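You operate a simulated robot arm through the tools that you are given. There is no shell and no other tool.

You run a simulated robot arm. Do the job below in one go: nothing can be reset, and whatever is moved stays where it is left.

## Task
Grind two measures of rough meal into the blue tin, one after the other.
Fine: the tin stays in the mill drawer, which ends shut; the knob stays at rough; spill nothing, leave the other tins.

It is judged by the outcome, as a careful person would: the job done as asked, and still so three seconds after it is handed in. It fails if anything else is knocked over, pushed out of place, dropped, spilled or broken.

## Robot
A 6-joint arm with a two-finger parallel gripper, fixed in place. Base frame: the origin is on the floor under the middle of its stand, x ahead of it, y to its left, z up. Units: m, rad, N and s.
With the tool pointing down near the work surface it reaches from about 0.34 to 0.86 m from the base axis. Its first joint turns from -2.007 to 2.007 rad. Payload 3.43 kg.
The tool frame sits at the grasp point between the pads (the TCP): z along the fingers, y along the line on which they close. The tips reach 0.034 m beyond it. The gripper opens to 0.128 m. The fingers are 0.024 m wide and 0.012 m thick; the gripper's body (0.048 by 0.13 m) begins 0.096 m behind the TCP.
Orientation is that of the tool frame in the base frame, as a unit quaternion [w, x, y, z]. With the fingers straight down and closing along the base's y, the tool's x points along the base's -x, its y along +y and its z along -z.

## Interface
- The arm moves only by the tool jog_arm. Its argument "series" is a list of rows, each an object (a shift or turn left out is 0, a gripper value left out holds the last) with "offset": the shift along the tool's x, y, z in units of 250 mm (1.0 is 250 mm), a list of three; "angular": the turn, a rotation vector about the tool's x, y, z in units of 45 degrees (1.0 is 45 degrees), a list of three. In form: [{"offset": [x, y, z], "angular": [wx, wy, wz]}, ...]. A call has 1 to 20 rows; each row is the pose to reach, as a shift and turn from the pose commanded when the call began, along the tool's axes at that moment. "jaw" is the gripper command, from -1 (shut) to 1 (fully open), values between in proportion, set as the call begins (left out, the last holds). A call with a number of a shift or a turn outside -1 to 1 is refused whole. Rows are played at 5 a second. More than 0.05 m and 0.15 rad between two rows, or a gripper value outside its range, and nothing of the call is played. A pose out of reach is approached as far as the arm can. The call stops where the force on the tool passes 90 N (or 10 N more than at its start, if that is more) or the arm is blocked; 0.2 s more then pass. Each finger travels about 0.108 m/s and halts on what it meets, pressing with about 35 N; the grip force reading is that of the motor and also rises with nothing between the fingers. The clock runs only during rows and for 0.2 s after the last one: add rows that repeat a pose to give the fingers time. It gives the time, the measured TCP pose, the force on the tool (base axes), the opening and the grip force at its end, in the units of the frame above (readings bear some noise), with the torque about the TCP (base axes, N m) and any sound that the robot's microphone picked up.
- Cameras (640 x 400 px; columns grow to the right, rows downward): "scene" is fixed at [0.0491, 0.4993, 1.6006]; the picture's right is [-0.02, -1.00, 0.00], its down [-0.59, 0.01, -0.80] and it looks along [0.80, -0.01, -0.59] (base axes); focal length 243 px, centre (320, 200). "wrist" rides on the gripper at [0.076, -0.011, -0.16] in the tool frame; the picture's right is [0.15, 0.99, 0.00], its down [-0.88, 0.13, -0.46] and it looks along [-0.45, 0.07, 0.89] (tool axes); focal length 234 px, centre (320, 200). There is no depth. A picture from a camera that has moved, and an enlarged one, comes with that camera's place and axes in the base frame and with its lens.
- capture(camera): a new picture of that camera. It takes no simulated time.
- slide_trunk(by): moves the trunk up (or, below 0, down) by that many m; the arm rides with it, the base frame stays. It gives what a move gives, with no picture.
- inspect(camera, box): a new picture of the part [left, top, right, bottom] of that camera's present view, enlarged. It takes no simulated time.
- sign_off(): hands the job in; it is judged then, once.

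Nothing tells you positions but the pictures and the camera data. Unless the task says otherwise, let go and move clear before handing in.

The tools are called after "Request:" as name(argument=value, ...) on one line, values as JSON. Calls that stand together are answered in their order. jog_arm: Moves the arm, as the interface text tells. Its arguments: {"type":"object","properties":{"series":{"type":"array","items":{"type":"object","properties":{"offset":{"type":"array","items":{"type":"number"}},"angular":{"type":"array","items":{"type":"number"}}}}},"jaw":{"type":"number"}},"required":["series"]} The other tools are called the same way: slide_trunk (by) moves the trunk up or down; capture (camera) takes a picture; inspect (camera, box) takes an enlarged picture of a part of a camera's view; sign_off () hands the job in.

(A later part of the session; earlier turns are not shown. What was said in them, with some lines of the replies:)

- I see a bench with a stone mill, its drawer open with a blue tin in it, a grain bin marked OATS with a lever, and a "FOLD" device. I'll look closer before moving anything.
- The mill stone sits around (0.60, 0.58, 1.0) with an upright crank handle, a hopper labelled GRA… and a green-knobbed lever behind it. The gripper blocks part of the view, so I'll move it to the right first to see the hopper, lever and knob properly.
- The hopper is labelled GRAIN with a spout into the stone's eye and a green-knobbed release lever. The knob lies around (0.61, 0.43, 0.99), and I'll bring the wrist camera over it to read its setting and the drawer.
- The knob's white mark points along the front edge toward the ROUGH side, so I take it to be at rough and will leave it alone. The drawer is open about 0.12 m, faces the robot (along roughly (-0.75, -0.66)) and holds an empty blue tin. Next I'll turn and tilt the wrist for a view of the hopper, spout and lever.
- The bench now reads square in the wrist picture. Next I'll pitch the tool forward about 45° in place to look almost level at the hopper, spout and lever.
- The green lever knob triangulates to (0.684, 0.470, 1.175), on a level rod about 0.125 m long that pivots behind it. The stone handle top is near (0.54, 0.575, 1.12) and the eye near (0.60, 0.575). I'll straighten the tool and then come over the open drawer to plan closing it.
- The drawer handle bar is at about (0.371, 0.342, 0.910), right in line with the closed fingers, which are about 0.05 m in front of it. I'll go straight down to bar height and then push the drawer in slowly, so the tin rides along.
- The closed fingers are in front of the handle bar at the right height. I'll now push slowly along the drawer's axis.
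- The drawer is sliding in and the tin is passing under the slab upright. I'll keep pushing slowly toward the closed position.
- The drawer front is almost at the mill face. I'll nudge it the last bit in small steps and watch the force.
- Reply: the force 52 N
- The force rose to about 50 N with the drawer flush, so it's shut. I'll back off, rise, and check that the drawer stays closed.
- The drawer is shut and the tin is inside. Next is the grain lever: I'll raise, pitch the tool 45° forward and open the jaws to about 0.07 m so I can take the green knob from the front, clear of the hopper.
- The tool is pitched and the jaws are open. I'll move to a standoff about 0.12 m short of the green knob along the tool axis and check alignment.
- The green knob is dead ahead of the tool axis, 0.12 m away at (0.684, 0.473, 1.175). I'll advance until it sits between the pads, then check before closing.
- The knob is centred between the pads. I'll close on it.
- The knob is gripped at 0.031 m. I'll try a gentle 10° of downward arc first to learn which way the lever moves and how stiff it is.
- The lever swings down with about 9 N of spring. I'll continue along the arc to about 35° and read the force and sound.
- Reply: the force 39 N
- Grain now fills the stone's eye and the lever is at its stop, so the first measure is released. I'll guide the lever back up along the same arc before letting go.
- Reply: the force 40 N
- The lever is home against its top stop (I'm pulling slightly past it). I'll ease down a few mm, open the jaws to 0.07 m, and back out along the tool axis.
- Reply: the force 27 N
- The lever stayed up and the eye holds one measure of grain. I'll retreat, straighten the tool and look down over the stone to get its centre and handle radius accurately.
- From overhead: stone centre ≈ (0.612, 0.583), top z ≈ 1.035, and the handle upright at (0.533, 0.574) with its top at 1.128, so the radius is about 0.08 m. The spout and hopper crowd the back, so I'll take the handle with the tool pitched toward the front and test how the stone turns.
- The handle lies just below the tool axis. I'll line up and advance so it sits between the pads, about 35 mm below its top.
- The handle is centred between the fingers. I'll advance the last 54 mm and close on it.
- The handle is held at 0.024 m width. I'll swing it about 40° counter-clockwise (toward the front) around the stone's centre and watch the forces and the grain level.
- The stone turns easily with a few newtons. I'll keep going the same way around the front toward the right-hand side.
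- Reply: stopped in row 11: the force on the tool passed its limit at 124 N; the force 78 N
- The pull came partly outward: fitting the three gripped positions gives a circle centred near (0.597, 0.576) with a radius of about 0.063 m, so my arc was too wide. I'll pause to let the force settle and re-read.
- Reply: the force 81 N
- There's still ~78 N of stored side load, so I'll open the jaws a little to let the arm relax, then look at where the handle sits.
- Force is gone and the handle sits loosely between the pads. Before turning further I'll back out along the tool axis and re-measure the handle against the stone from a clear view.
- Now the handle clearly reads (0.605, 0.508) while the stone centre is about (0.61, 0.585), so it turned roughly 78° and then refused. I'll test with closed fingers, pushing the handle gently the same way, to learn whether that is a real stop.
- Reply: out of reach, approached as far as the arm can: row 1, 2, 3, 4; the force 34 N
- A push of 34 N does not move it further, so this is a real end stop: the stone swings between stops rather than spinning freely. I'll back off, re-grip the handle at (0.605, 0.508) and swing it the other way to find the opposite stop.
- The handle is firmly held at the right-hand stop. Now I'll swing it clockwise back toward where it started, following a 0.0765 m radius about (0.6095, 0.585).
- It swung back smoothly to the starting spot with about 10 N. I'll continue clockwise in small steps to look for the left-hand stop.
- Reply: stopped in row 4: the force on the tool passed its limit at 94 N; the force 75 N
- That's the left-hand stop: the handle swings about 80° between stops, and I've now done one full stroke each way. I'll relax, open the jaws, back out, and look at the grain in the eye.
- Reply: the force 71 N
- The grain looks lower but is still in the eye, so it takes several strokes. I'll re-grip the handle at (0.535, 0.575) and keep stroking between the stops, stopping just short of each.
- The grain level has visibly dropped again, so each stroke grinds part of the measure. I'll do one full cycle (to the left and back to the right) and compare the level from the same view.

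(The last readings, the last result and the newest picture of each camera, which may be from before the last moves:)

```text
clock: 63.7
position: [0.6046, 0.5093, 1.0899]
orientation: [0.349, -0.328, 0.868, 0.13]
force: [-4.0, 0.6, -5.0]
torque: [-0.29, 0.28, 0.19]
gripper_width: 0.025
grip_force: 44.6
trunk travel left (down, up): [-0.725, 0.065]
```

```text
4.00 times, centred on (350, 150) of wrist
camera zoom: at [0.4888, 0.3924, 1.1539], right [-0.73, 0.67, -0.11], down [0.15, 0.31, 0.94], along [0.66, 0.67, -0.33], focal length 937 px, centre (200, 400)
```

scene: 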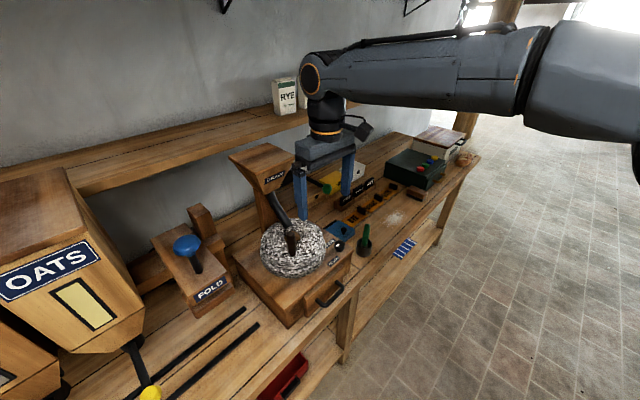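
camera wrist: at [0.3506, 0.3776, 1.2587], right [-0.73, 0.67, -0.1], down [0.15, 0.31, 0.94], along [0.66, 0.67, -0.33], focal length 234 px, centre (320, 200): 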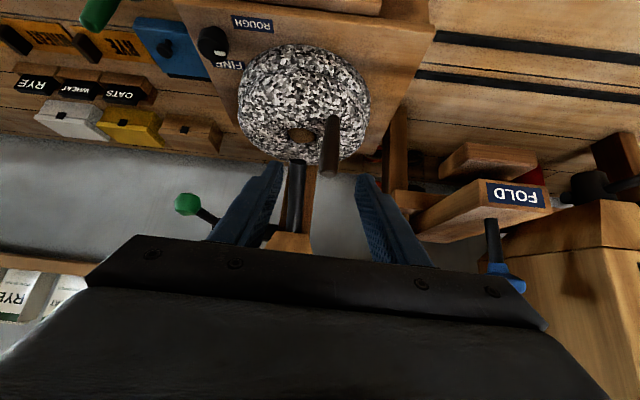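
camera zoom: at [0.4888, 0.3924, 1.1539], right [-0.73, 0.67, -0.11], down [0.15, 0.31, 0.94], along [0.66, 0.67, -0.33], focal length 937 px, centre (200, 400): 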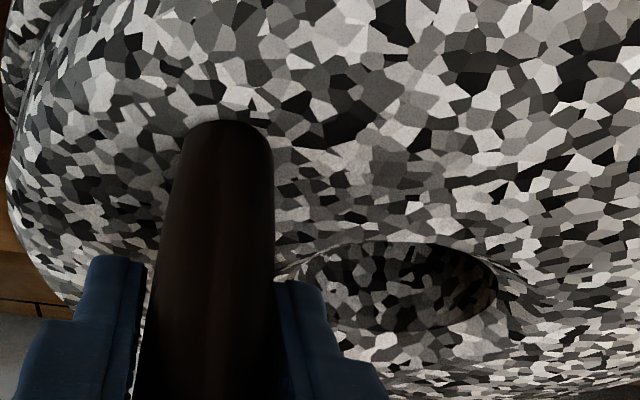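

The eye is now empty, so the first measure is ground. I'll swing the handle back to its left-hand rest, let go, and back out before releasing the second measure.

Request:
jog_arm(series=[{"offset": [0.022, 0.038, -0.021]}, {"offset": [0.041, 0.084, -0.04]}, {"offset": [0.054, 0.134, -0.052]}, {"offset": [0.06, 0.187, -0.059]}, {"offset": [0.06, 0.24, -0.059]}, {"offset": [0.053, 0.293, -0.052]}, {"offset": [0.039, 0.342, -0.039]}, {"offset": [0.024, 0.38, -0.025]}, {"offset": [0.024, 0.38, -0.025]}])

Request:
jog_arm(series=[{"offset": [0, 0, 0]}, {"offset": [0, 0, 0]}], jaw=0.0)

Request:
jog_arm(series=[{"offset": [0, 0, -0.12]}, {"offset": [0, 0, -0.24]}, {"offset": [0, 0, -0.36]}, {"offset": [0, 0, -0.48]}, {"offset": [0, 0, -0.6]}, {"offset": [0, -0.1, -0.7]}])

Request:
capture(camera="wrist")

Request:
capture(camera="scene")

```text
clock: 65.7
position: [0.5354, 0.5754, 1.089]
orientation: [0.349, -0.328, 0.868, 0.13]
force: [3.1, -12.8, -7.6]
torque: [0.38, 0.07, -0.19]
gripper_width: 0.0247
grip_force: 44.9
trunk travel left (down, up): [-0.725, 0.065]
```

```text
clock: 66.3
position: [0.5352, 0.5768, 1.0912]
orientation: [0.349, -0.329, 0.868, 0.131]
force: [-0.5, -0.7, 1.4]
torque: [-0.02, -0.01, 0.01]
gripper_width: 0.064
grip_force: 0.0
trunk travel left (down, up): [-0.725, 0.065]
```

```text
clock: 67.7
position: [0.4603, 0.4777, 1.2159]
orientation: [0.348, -0.33, 0.868, 0.131]
force: [0.7, 1.3, 0.5]
torque: [-0.03, -0.01, -0.03]
gripper_width: 0.0639
grip_force: 0.0
trunk travel left (down, up): [-0.725, 0.065]
```

```text
taken
camera wrist: at [0.3441, 0.3594, 1.2809], right [-0.73, 0.67, -0.11], down [0.15, 0.31, 0.94], along [0.66, 0.67, -0.33], focal length 234 px, centre (320, 200)
```

wrist: 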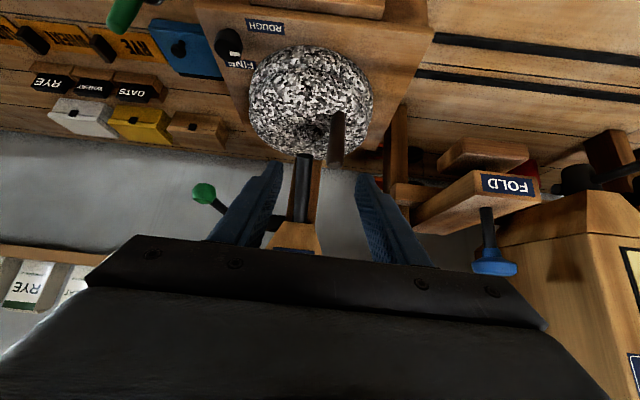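

```text
taken
```

scene: 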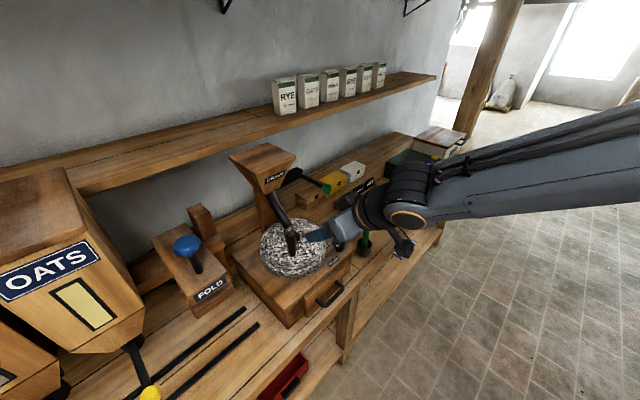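

No spill visible, drawer still shut, lever still up. Now I'll go back to the green knob for the second measure: first the standoff position, then check alignment.

Request:
jog_arm(series=[{"offset": [-0.074, -0.12, 0.018]}, {"offset": [-0.148, -0.241, 0.036]}, {"offset": [-0.221, -0.362, 0.053]}, {"offset": [-0.295, -0.482, 0.071]}, {"offset": [-0.369, -0.603, 0.089]}], jaw=0.1)

Request:
capture(camera="wrist")

Request:
inspect(camera="scene", box=[230, 130, 410, 290])

```text
clock: 68.9
position: [0.6219, 0.4174, 1.2649]
orientation: [0.35, -0.328, 0.868, 0.13]
force: [-0.1, -0.2, -0.2]
torque: [0.0, -0.05, -0.05]
gripper_width: 0.0705
grip_force: 0.0
trunk travel left (down, up): [-0.725, 0.065]
```

```text
taken
camera wrist: at [0.5054, 0.3001, 1.3288], right [-0.73, 0.67, -0.1], down [0.15, 0.31, 0.94], along [0.66, 0.67, -0.33], focal length 234 px, centre (320, 200)
```

wrist: 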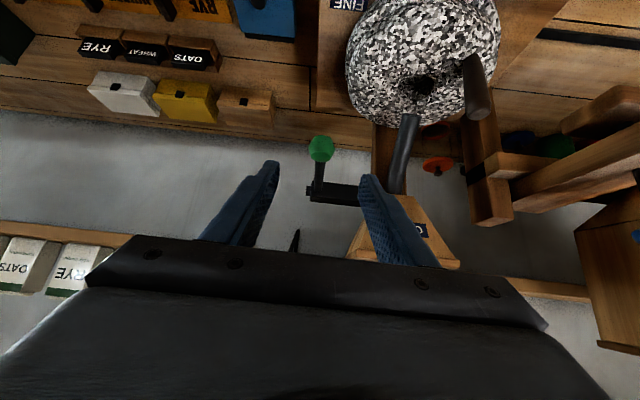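

```text
2.50 times, centred on (320, 210) of scene
camera zoom: at [0.0491, 0.4993, 1.6006], right [-0.02, -1.0, 0.0], down [-0.59, 0.01, -0.8], along [0.8, -0.01, -0.59], focal length 608 px, centre (320, 175)
```

zoom: 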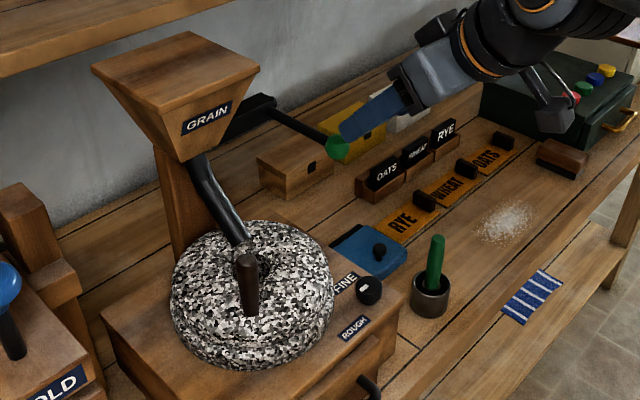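

The knob is again straight ahead. I'll advance 0.123 m and close on it.

Request:
jog_arm(series=[{"offset": [0, 0.001, 0.1]}, {"offset": [0, 0.003, 0.2]}, {"offset": [0.002, 0.004, 0.3]}, {"offset": [0.003, 0.006, 0.4]}, {"offset": [0.003, 0.006, 0.491]}])

Request:
jog_arm(series=[{"offset": [0, 0, 0]}, {"offset": [0, 0, 0]}, {"offset": [0, 0, 0]}, {"offset": [0, 0, 0]}], jaw=-1)

Request:
inspect(camera="wrist", box=[230, 120, 430, 250])

```text
clock: 70.1
position: [0.6839, 0.4756, 1.1758]
orientation: [0.35, -0.329, 0.867, 0.13]
force: [0.3, 0.2, 0.8]
torque: [-0.01, 0.02, -0.03]
gripper_width: 0.0704
grip_force: 0.1
trunk travel left (down, up): [-0.725, 0.065]
```

```text
clock: 71.1
position: [0.6846, 0.4748, 1.1757]
orientation: [0.349, -0.328, 0.868, 0.13]
force: [7.6, -3.7, -0.9]
torque: [0.08, -0.04, 0.07]
gripper_width: 0.0311
grip_force: 44.9
trunk travel left (down, up): [-0.725, 0.065]
```

```text
3.08 times, centred on (330, 185) of wrist
camera zoom: at [0.5683, 0.357, 1.2392], right [-0.73, 0.67, -0.1], down [0.15, 0.31, 0.94], along [0.66, 0.67, -0.33], focal length 720 px, centre (289, 246)
```

zoom: 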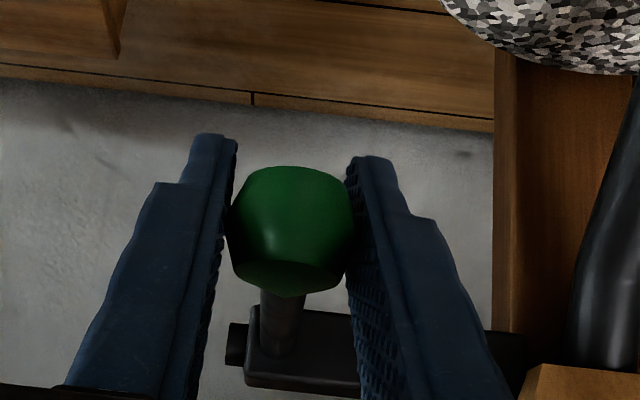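

Request:
jog_arm(series=[{"offset": [0.03, 0, 0.032]}, {"offset": [0.057, 0, 0.067]}, {"offset": [0.08, 0, 0.104]}, {"offset": [0.101, 0, 0.143]}, {"offset": [0.118, 0, 0.183]}, {"offset": [0.131, 0, 0.226]}, {"offset": [0.141, 0, 0.268]}])

Request:
capture(camera="wrist")

Request:
inspect(camera="scene", box=[230, 130, 410, 290])

```text
clock: 72.7
position: [0.6986, 0.4888, 1.1066]
orientation: [0.351, -0.328, 0.867, 0.13]
force: [-13.3, -7.8, 28.6]
torque: [-0.59, 0.58, -0.11]
gripper_width: 0.031
grip_force: 44.9
trunk travel left (down, up): [-0.725, 0.065]
```

```text
taken
camera wrist: at [0.5829, 0.3705, 1.1693], right [-0.73, 0.67, -0.11], down [0.15, 0.31, 0.94], along [0.66, 0.67, -0.33], focal length 234 px, centre (320, 200)
```

wrist: 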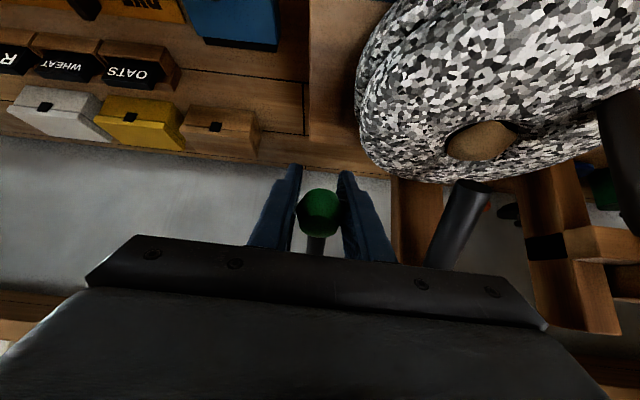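

```text
2.50 times, centred on (320, 210) of scene
camera zoom: at [0.0491, 0.4993, 1.6006], right [-0.02, -1.0, 0.0], down [-0.59, 0.01, -0.8], along [0.8, -0.01, -0.59], focal length 608 px, centre (320, 175)
```

zoom: 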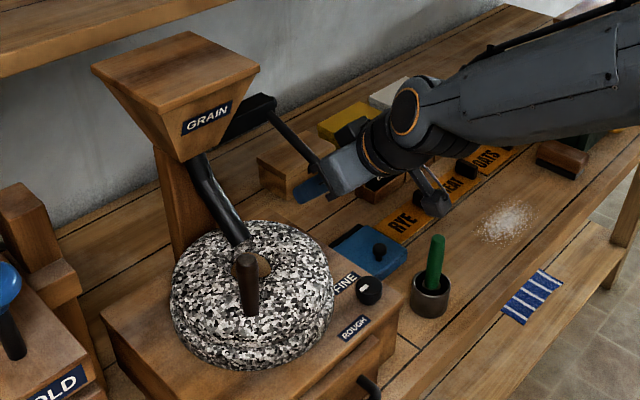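

The eye is full again with the second measure. I'll guide the lever back up, stopping just short of its top stop, then release it.

Request:
jog_arm(series=[{"offset": [-0.01, 0, -0.042]}, {"offset": [-0.023, 0, -0.085]}, {"offset": [-0.04, 0, -0.125]}, {"offset": [-0.061, 0, -0.164]}, {"offset": [-0.084, 0, -0.201]}, {"offset": [-0.111, 0, -0.236]}, {"offset": [-0.127, 0, -0.254]}, {"offset": [-0.127, 0, -0.254]}])

Request:
jog_arm(series=[{"offset": [0, 0, 0]}, {"offset": [0, 0, 0]}, {"offset": [0, 0, 0]}], jaw=0.1)

Request:
capture(camera="wrist")

```text
clock: 74.5
position: [0.6838, 0.4743, 1.1643]
orientation: [0.344, -0.329, 0.87, 0.129]
force: [11.3, -10.2, -39.3]
torque: [0.45, 0.06, 0.16]
gripper_width: 0.0312
grip_force: 44.8
trunk travel left (down, up): [-0.725, 0.065]
```

```text
clock: 75.3
position: [0.6848, 0.4753, 1.1715]
orientation: [0.349, -0.329, 0.868, 0.13]
force: [-0.6, -1.0, -0.4]
torque: [-0.02, 0.0, 0.0]
gripper_width: 0.0704
grip_force: 0.1
trunk travel left (down, up): [-0.725, 0.065]
```

```text
taken
camera wrist: at [0.5677, 0.3579, 1.2349], right [-0.73, 0.67, -0.1], down [0.15, 0.31, 0.94], along [0.66, 0.67, -0.33], focal length 234 px, centre (320, 200)
```

wrist: 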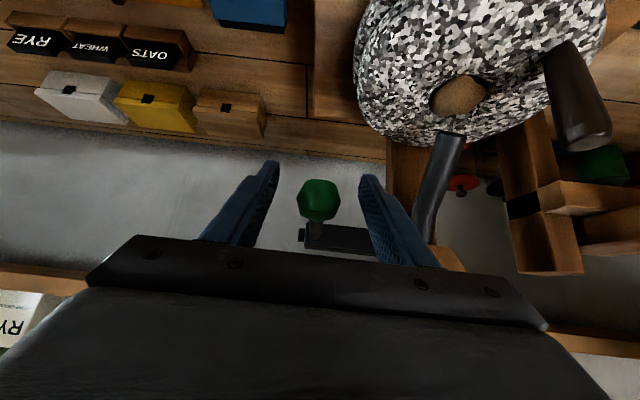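

The lever is back home and free. I'll retreat and return to the front of the stone for the second grinding.

Request:
jog_arm(series=[{"offset": [0, 0, -0.1]}, {"offset": [0, 0, -0.2]}, {"offset": [0, 0, -0.3]}, {"offset": [0, 0, -0.4]}, {"offset": [0, 0, -0.5]}, {"offset": [0.074, 0.12, -0.518]}, {"offset": [0.148, 0.241, -0.536]}, {"offset": [0.221, 0.362, -0.553]}, {"offset": [0.295, 0.482, -0.571]}, {"offset": [0.369, 0.603, -0.589]}], jaw=0.0)

Request:
capture(camera="wrist")

Request:
inspect(camera="scene", box=[230, 130, 410, 290])

```text
clock: 77.5
position: [0.458, 0.4758, 1.2127]
orientation: [0.349, -0.329, 0.868, 0.13]
force: [-0.7, -0.3, 0.6]
torque: [-0.01, 0.03, 0.01]
gripper_width: 0.0641
grip_force: 0.0
trunk travel left (down, up): [-0.725, 0.065]
```

```text
taken
camera wrist: at [0.3419, 0.3588, 1.277], right [-0.73, 0.67, -0.1], down [0.15, 0.31, 0.94], along [0.66, 0.67, -0.33], focal length 234 px, centre (320, 200)
```

wrist: 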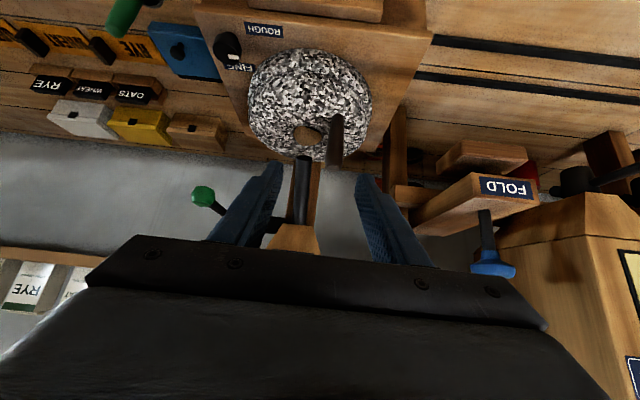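

```text
2.50 times, centred on (320, 210) of scene
camera zoom: at [0.0491, 0.4993, 1.6006], right [-0.02, -1.0, 0.0], down [-0.59, 0.01, -0.8], along [0.8, -0.01, -0.59], focal length 608 px, centre (320, 175)
```

zoom: 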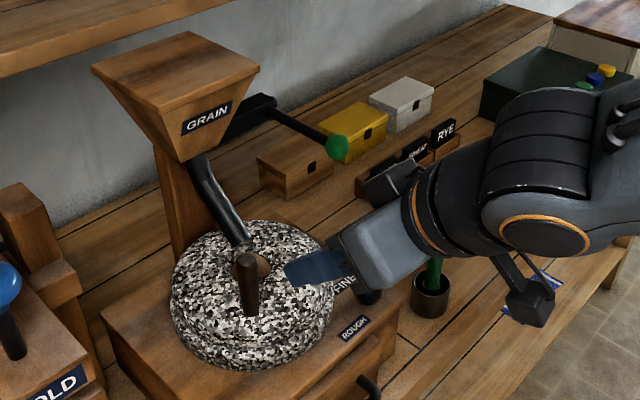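

Request:
jog_arm(series=[{"offset": [-0.009, 0.048, 0.1]}, {"offset": [-0.018, 0.096, 0.2]}, {"offset": [-0.018, 0.096, 0.33]}, {"offset": [-0.018, 0.096, 0.46]}, {"offset": [-0.018, 0.096, 0.58]}, {"offset": [-0.018, 0.096, 0.694]}])

Request:
jog_arm(series=[{"offset": [0, 0, 0]}, {"offset": [0, 0, 0]}, {"offset": [0, 0, 0]}], jaw=-1)

Request:
inspect(camera="wrist", box=[220, 60, 420, 260])

```text
clock: 78.9
position: [0.535, 0.5776, 1.0911]
orientation: [0.349, -0.328, 0.868, 0.131]
force: [0.4, -0.4, 0.2]
torque: [0.02, 0.01, 0.0]
gripper_width: 0.064
grip_force: 0.1
trunk travel left (down, up): [-0.725, 0.065]
```

```text
clock: 79.7
position: [0.5367, 0.5764, 1.0902]
orientation: [0.35, -0.328, 0.868, 0.13]
force: [14.2, -7.1, -1.5]
torque: [0.31, 0.03, -0.06]
gripper_width: 0.0249
grip_force: 45.2
trunk travel left (down, up): [-0.725, 0.065]
```

```text
2.00 times, centred on (320, 160) of wrist
camera zoom: at [0.4203, 0.4583, 1.1546], right [-0.73, 0.67, -0.1], down [0.15, 0.31, 0.94], along [0.66, 0.67, -0.33], focal length 468 px, centre (320, 280)
```

zoom: 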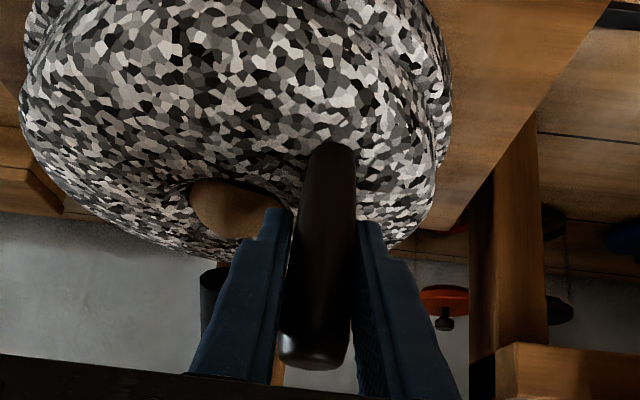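

The handle is gripped at its left-hand rest with the second measure in the eye. I'll run a full cycle (right and back left) on the corrected arc.

Request:
jog_arm(series=[{"offset": [0.024, -0.041, -0.022]}, {"offset": [0.038, -0.09, -0.035]}, {"offset": [0.045, -0.143, -0.042]}, {"offset": [0.045, -0.196, -0.042]}, {"offset": [0.039, -0.249, -0.035]}, {"offset": [0.026, -0.299, -0.023]}, {"offset": [0.007, -0.345, -0.004]}, {"offset": [-0.015, -0.383, 0.017]}, {"offset": [-0.015, -0.383, 0.017]}, {"offset": [0.007, -0.345, -0.004]}, {"offset": [0.026, -0.299, -0.023]}, {"offset": [0.039, -0.249, -0.035]}, {"offset": [0.045, -0.196, -0.042]}, {"offset": [0.045, -0.143, -0.042]}, {"offset": [0.038, -0.09, -0.035]}, {"offset": [0.024, -0.041, -0.022]}, {"offset": [0.009, -0.003, -0.008]}, {"offset": [0.009, -0.003, -0.008]}])

Request:
inspect(camera="wrist", box=[220, 60, 420, 260])

```text
clock: 83.5
position: [0.5334, 0.5737, 1.09]
orientation: [0.349, -0.329, 0.868, 0.131]
force: [6.9, -4.9, -7.7]
torque: [0.35, 0.05, -0.15]
gripper_width: 0.0243
grip_force: 45.2
trunk travel left (down, up): [-0.725, 0.065]
```

```text
2.00 times, centred on (320, 160) of wrist
camera zoom: at [0.4175, 0.4554, 1.1543], right [-0.73, 0.67, -0.1], down [0.15, 0.31, 0.94], along [0.66, 0.67, -0.33], focal length 468 px, centre (320, 280)
```

zoom: 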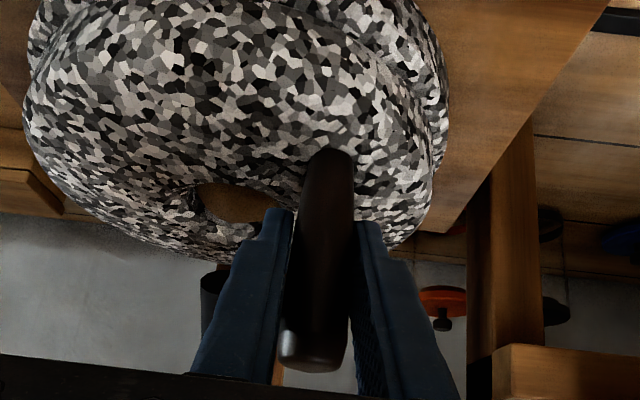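

The level is sinking as before. I'll do another full cycle and then a stroke to the right, where the eye is easy to see.

Request:
jog_arm(series=[{"offset": [0.015, -0.038, -0.014]}, {"offset": [0.029, -0.087, -0.027]}, {"offset": [0.036, -0.14, -0.034]}, {"offset": [0.036, -0.193, -0.034]}, {"offset": [0.03, -0.246, -0.027]}, {"offset": [0.017, -0.296, -0.015]}, {"offset": [-0.002, -0.342, 0.004]}, {"offset": [-0.024, -0.38, 0.025]}, {"offset": [-0.024, -0.38, 0.025]}])

Request:
inspect(camera="scene", box=[250, 200, 330, 270])

Request:
jog_arm(series=[{"offset": [0.022, 0.038, -0.021]}, {"offset": [0.041, 0.084, -0.04]}, {"offset": [0.054, 0.134, -0.052]}, {"offset": [0.06, 0.187, -0.059]}, {"offset": [0.06, 0.24, -0.059]}, {"offset": [0.053, 0.293, -0.052]}, {"offset": [0.039, 0.342, -0.039]}, {"offset": [0.024, 0.38, -0.025]}, {"offset": [0.024, 0.38, -0.025]}, {"offset": [0.039, 0.342, -0.039]}, {"offset": [0.053, 0.293, -0.052]}, {"offset": [0.06, 0.24, -0.059]}, {"offset": [0.06, 0.187, -0.059]}, {"offset": [0.054, 0.134, -0.052]}, {"offset": [0.041, 0.084, -0.04]}, {"offset": [0.022, 0.038, -0.021]}, {"offset": [0, 0, 0]}, {"offset": [0, 0, 0]}])

Request:
inspect(camera="scene", box=[250, 200, 330, 270])

Request:
inspect(camera="wrist", box=[280, 100, 420, 200])

```text
clock: 85.5
position: [0.6023, 0.5078, 1.0911]
orientation: [0.35, -0.328, 0.868, 0.129]
force: [-3.9, -0.3, -5.4]
torque: [-0.69, 0.62, 0.22]
gripper_width: 0.0249
grip_force: 44.7
trunk travel left (down, up): [-0.725, 0.065]
```

```text
5.71 times, centred on (290, 235) of scene
camera zoom: at [0.0491, 0.4993, 1.6006], right [-0.02, -1.0, 0.0], down [-0.59, 0.01, -0.8], along [0.8, -0.01, -0.59], focal length 1389 px, centre (491, 0)
```

zoom: 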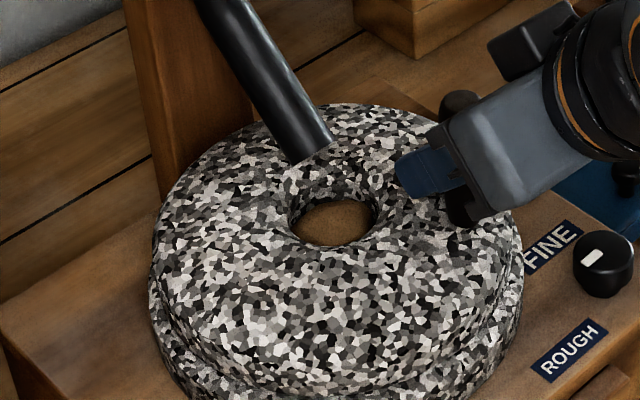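

```text
clock: 89.3
position: [0.6031, 0.5086, 1.0901]
orientation: [0.349, -0.329, 0.868, 0.13]
force: [-4.7, 1.6, -1.7]
torque: [-0.8, 0.77, 0.23]
gripper_width: 0.025
grip_force: 44.9
trunk travel left (down, up): [-0.725, 0.065]
```

```text
5.71 times, centred on (290, 235) of scene
camera zoom: at [0.0491, 0.4993, 1.6006], right [-0.02, -1.0, 0.0], down [-0.59, 0.01, -0.8], along [0.8, -0.01, -0.59], focal length 1389 px, centre (491, 0)
```

zoom: 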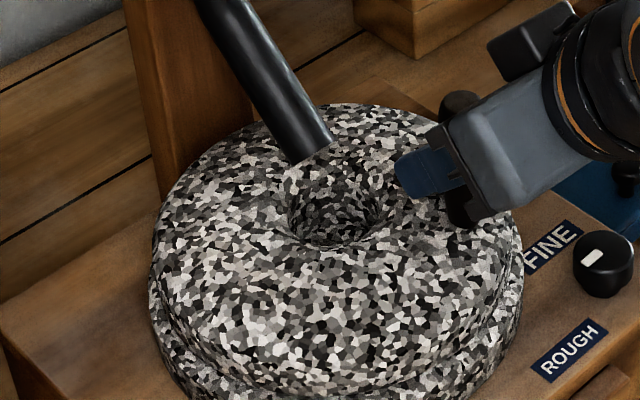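

```text
4.00 times, centred on (350, 150) of wrist
camera zoom: at [0.4862, 0.3905, 1.1544], right [-0.73, 0.67, -0.11], down [0.15, 0.31, 0.94], along [0.66, 0.67, -0.33], focal length 937 px, centre (200, 400)
```

zoom: 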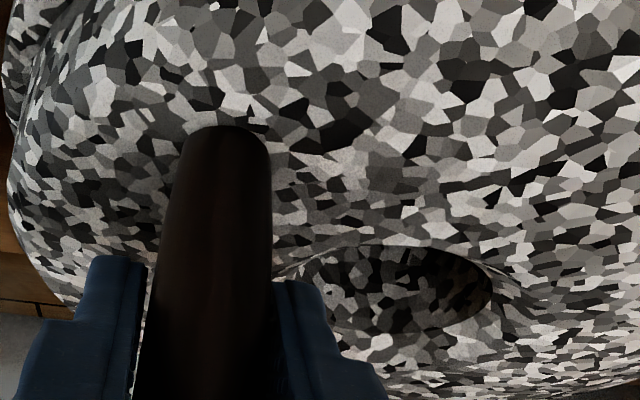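

The eye is empty again, so both measures are ground. I'll return the handle to its left rest, let go, retreat clear, and check everything.

Request:
jog_arm(series=[{"offset": [0.022, 0.038, -0.021]}, {"offset": [0.041, 0.084, -0.04]}, {"offset": [0.054, 0.134, -0.052]}, {"offset": [0.06, 0.187, -0.059]}, {"offset": [0.06, 0.24, -0.059]}, {"offset": [0.053, 0.293, -0.052]}, {"offset": [0.039, 0.342, -0.039]}, {"offset": [0.024, 0.38, -0.025]}, {"offset": [0.024, 0.38, -0.025]}])

Request:
jog_arm(series=[{"offset": [0, 0, 0]}, {"offset": [0, 0, 0]}], jaw=0.0)

Request:
jog_arm(series=[{"offset": [0, 0, -0.12]}, {"offset": [0, 0, -0.24]}, {"offset": [0, 0, -0.36]}, {"offset": [0, 0, -0.48]}, {"offset": [0, 0, -0.6]}, {"offset": [0, 0, -0.72]}, {"offset": [0, 0, -0.84]}])

Request:
capture(camera="wrist")

Request:
capture(camera="scene")

```text
clock: 91.3
position: [0.5345, 0.5733, 1.0887]
orientation: [0.349, -0.328, 0.868, 0.13]
force: [7.8, -8.0, -12.1]
torque: [0.29, -0.39, 0.02]
gripper_width: 0.0243
grip_force: 45.0
trunk travel left (down, up): [-0.725, 0.065]
```

```text
clock: 91.9
position: [0.5354, 0.5745, 1.0913]
orientation: [0.349, -0.329, 0.868, 0.13]
force: [-0.3, 0.7, -1.0]
torque: [0.0, 0.0, -0.02]
gripper_width: 0.064
grip_force: 0.0
trunk travel left (down, up): [-0.725, 0.065]
```

```text
clock: 93.5
position: [0.4226, 0.4774, 1.2418]
orientation: [0.348, -0.328, 0.869, 0.129]
force: [0.9, 1.0, -1.4]
torque: [0.0, -0.01, 0.02]
gripper_width: 0.0639
grip_force: 0.0
trunk travel left (down, up): [-0.725, 0.065]
```

```text
taken
camera wrist: at [0.3069, 0.3604, 1.3063], right [-0.73, 0.67, -0.1], down [0.15, 0.31, 0.94], along [0.66, 0.67, -0.33], focal length 234 px, centre (320, 200)
```

wrist: 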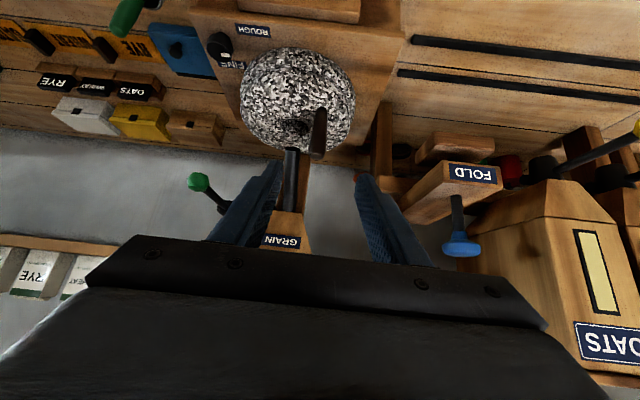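

```text
taken
```

scene: 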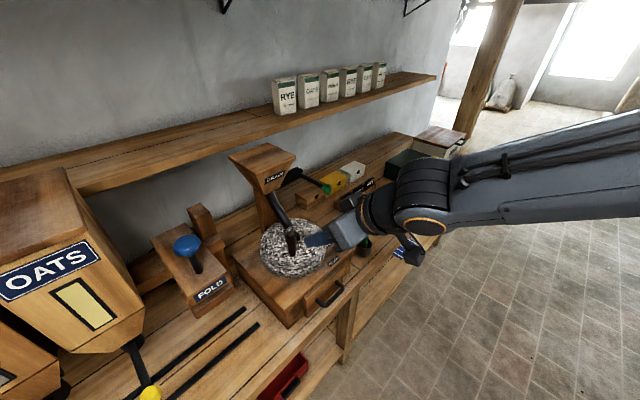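

The handle is back at rest and released. I'll move the arm up and away, straighten it, and do a final inspection of the drawer, knob, lever, bench and stone.

Request:
jog_arm(series=[{"offset": [0, -0.06, -0.124], "angular": [0, 0.13, 0]}, {"offset": [0, -0.12, -0.248], "angular": [0, 0.27, 0]}, {"offset": [0, -0.18, -0.372], "angular": [0, 0.41, 0]}, {"offset": [0, -0.24, -0.497], "angular": [0, 0.55, 0]}, {"offset": [0, -0.3, -0.62], "angular": [0, 0.69, 0]}, {"offset": [0, -0.36, -0.745], "angular": [0, 0.83, 0]}, {"offset": [0, -0.416, -0.87], "angular": [0, 0.97, 0]}])

Request:
capture(camera="scene")

Request:
inspect(camera="scene", box=[230, 190, 390, 330])

Request:
capture(camera="wrist")

```text
clock: 95.1
position: [0.3791, 0.301, 1.4013]
orientation: [0.0, -0.353, 0.935, -0.002]
force: [-0.3, 0.1, 0.7]
torque: [0.01, -0.01, 0.04]
gripper_width: 0.0641
grip_force: 0.0
trunk travel left (down, up): [-0.725, 0.065]
```

```text
taken
```

scene: 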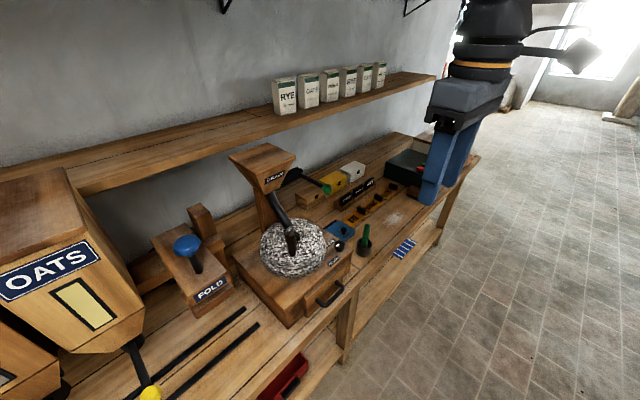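

```text
2.86 times, centred on (310, 260) of scene
camera zoom: at [0.0491, 0.4993, 1.6006], right [-0.02, -1.0, 0.0], down [-0.59, 0.01, -0.8], along [0.8, -0.01, -0.59], focal length 695 px, centre (349, 29)
```

zoom: 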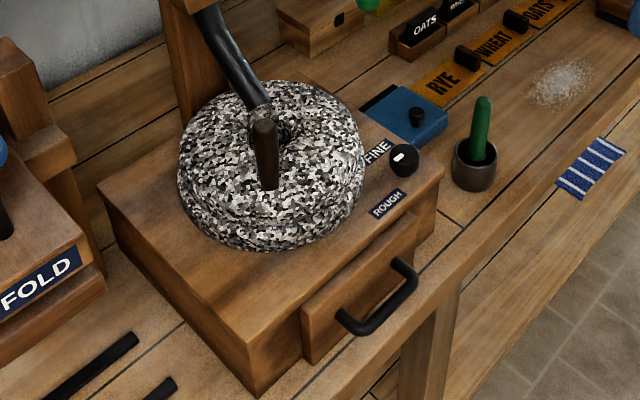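

```text
taken
camera wrist: at [0.33, 0.2423, 1.5612], right [-0.76, 0.65, 0.0], down [0.57, 0.68, 0.46], along [0.3, 0.35, -0.89], focal length 234 px, centre (320, 200)
```

wrist: 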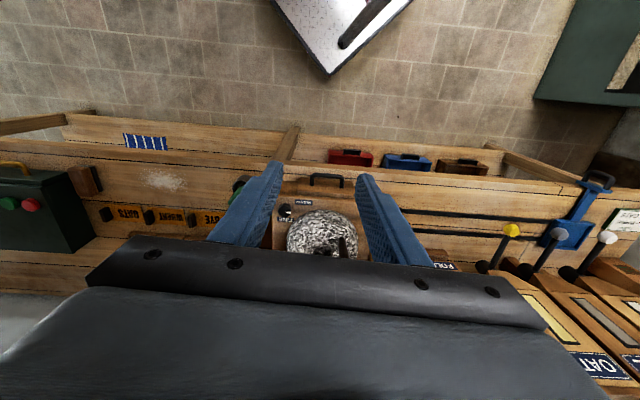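

Everything checks out. The drawer is shut with the tin inside, the knob is still at rough, the lever is up, the stone's eye is empty after two ground measures, and the bench and other tins look undisturbed. The arm is clear and empty, so I'm handing in.

Request:
sign_off()

```text
The job is handed in.
```

I ground two measures of rough meal one after the other and handed the job in. I didn't reopen the drawer, so I haven't seen the meal in the tin.

- **Drawer:** I pushed it shut before grinding, with the blue tin inside, and it came up hard against its stop. It was still shut at the end.
- **Grinding:** For each measure I pulled the grain lever once, then swung the stone's handle back and forth until the hole in the top of the stone was empty. The handle only turns about 80° between two stops.
- **Stops:** Finding those stops, I briefly pressed the handle against them at about 124 N and 94 N. I saw no damage, and it swung freely afterwards.
- **Knob:** I never touched it. I took it to be at rough because its mark points to that side, though not straight at the label.
- **Everything else:** No spill showed in the last pictures. The other tins looked undisturbed, the lever was back up, and the handle was where it started. The arm was clear and holding nothing.
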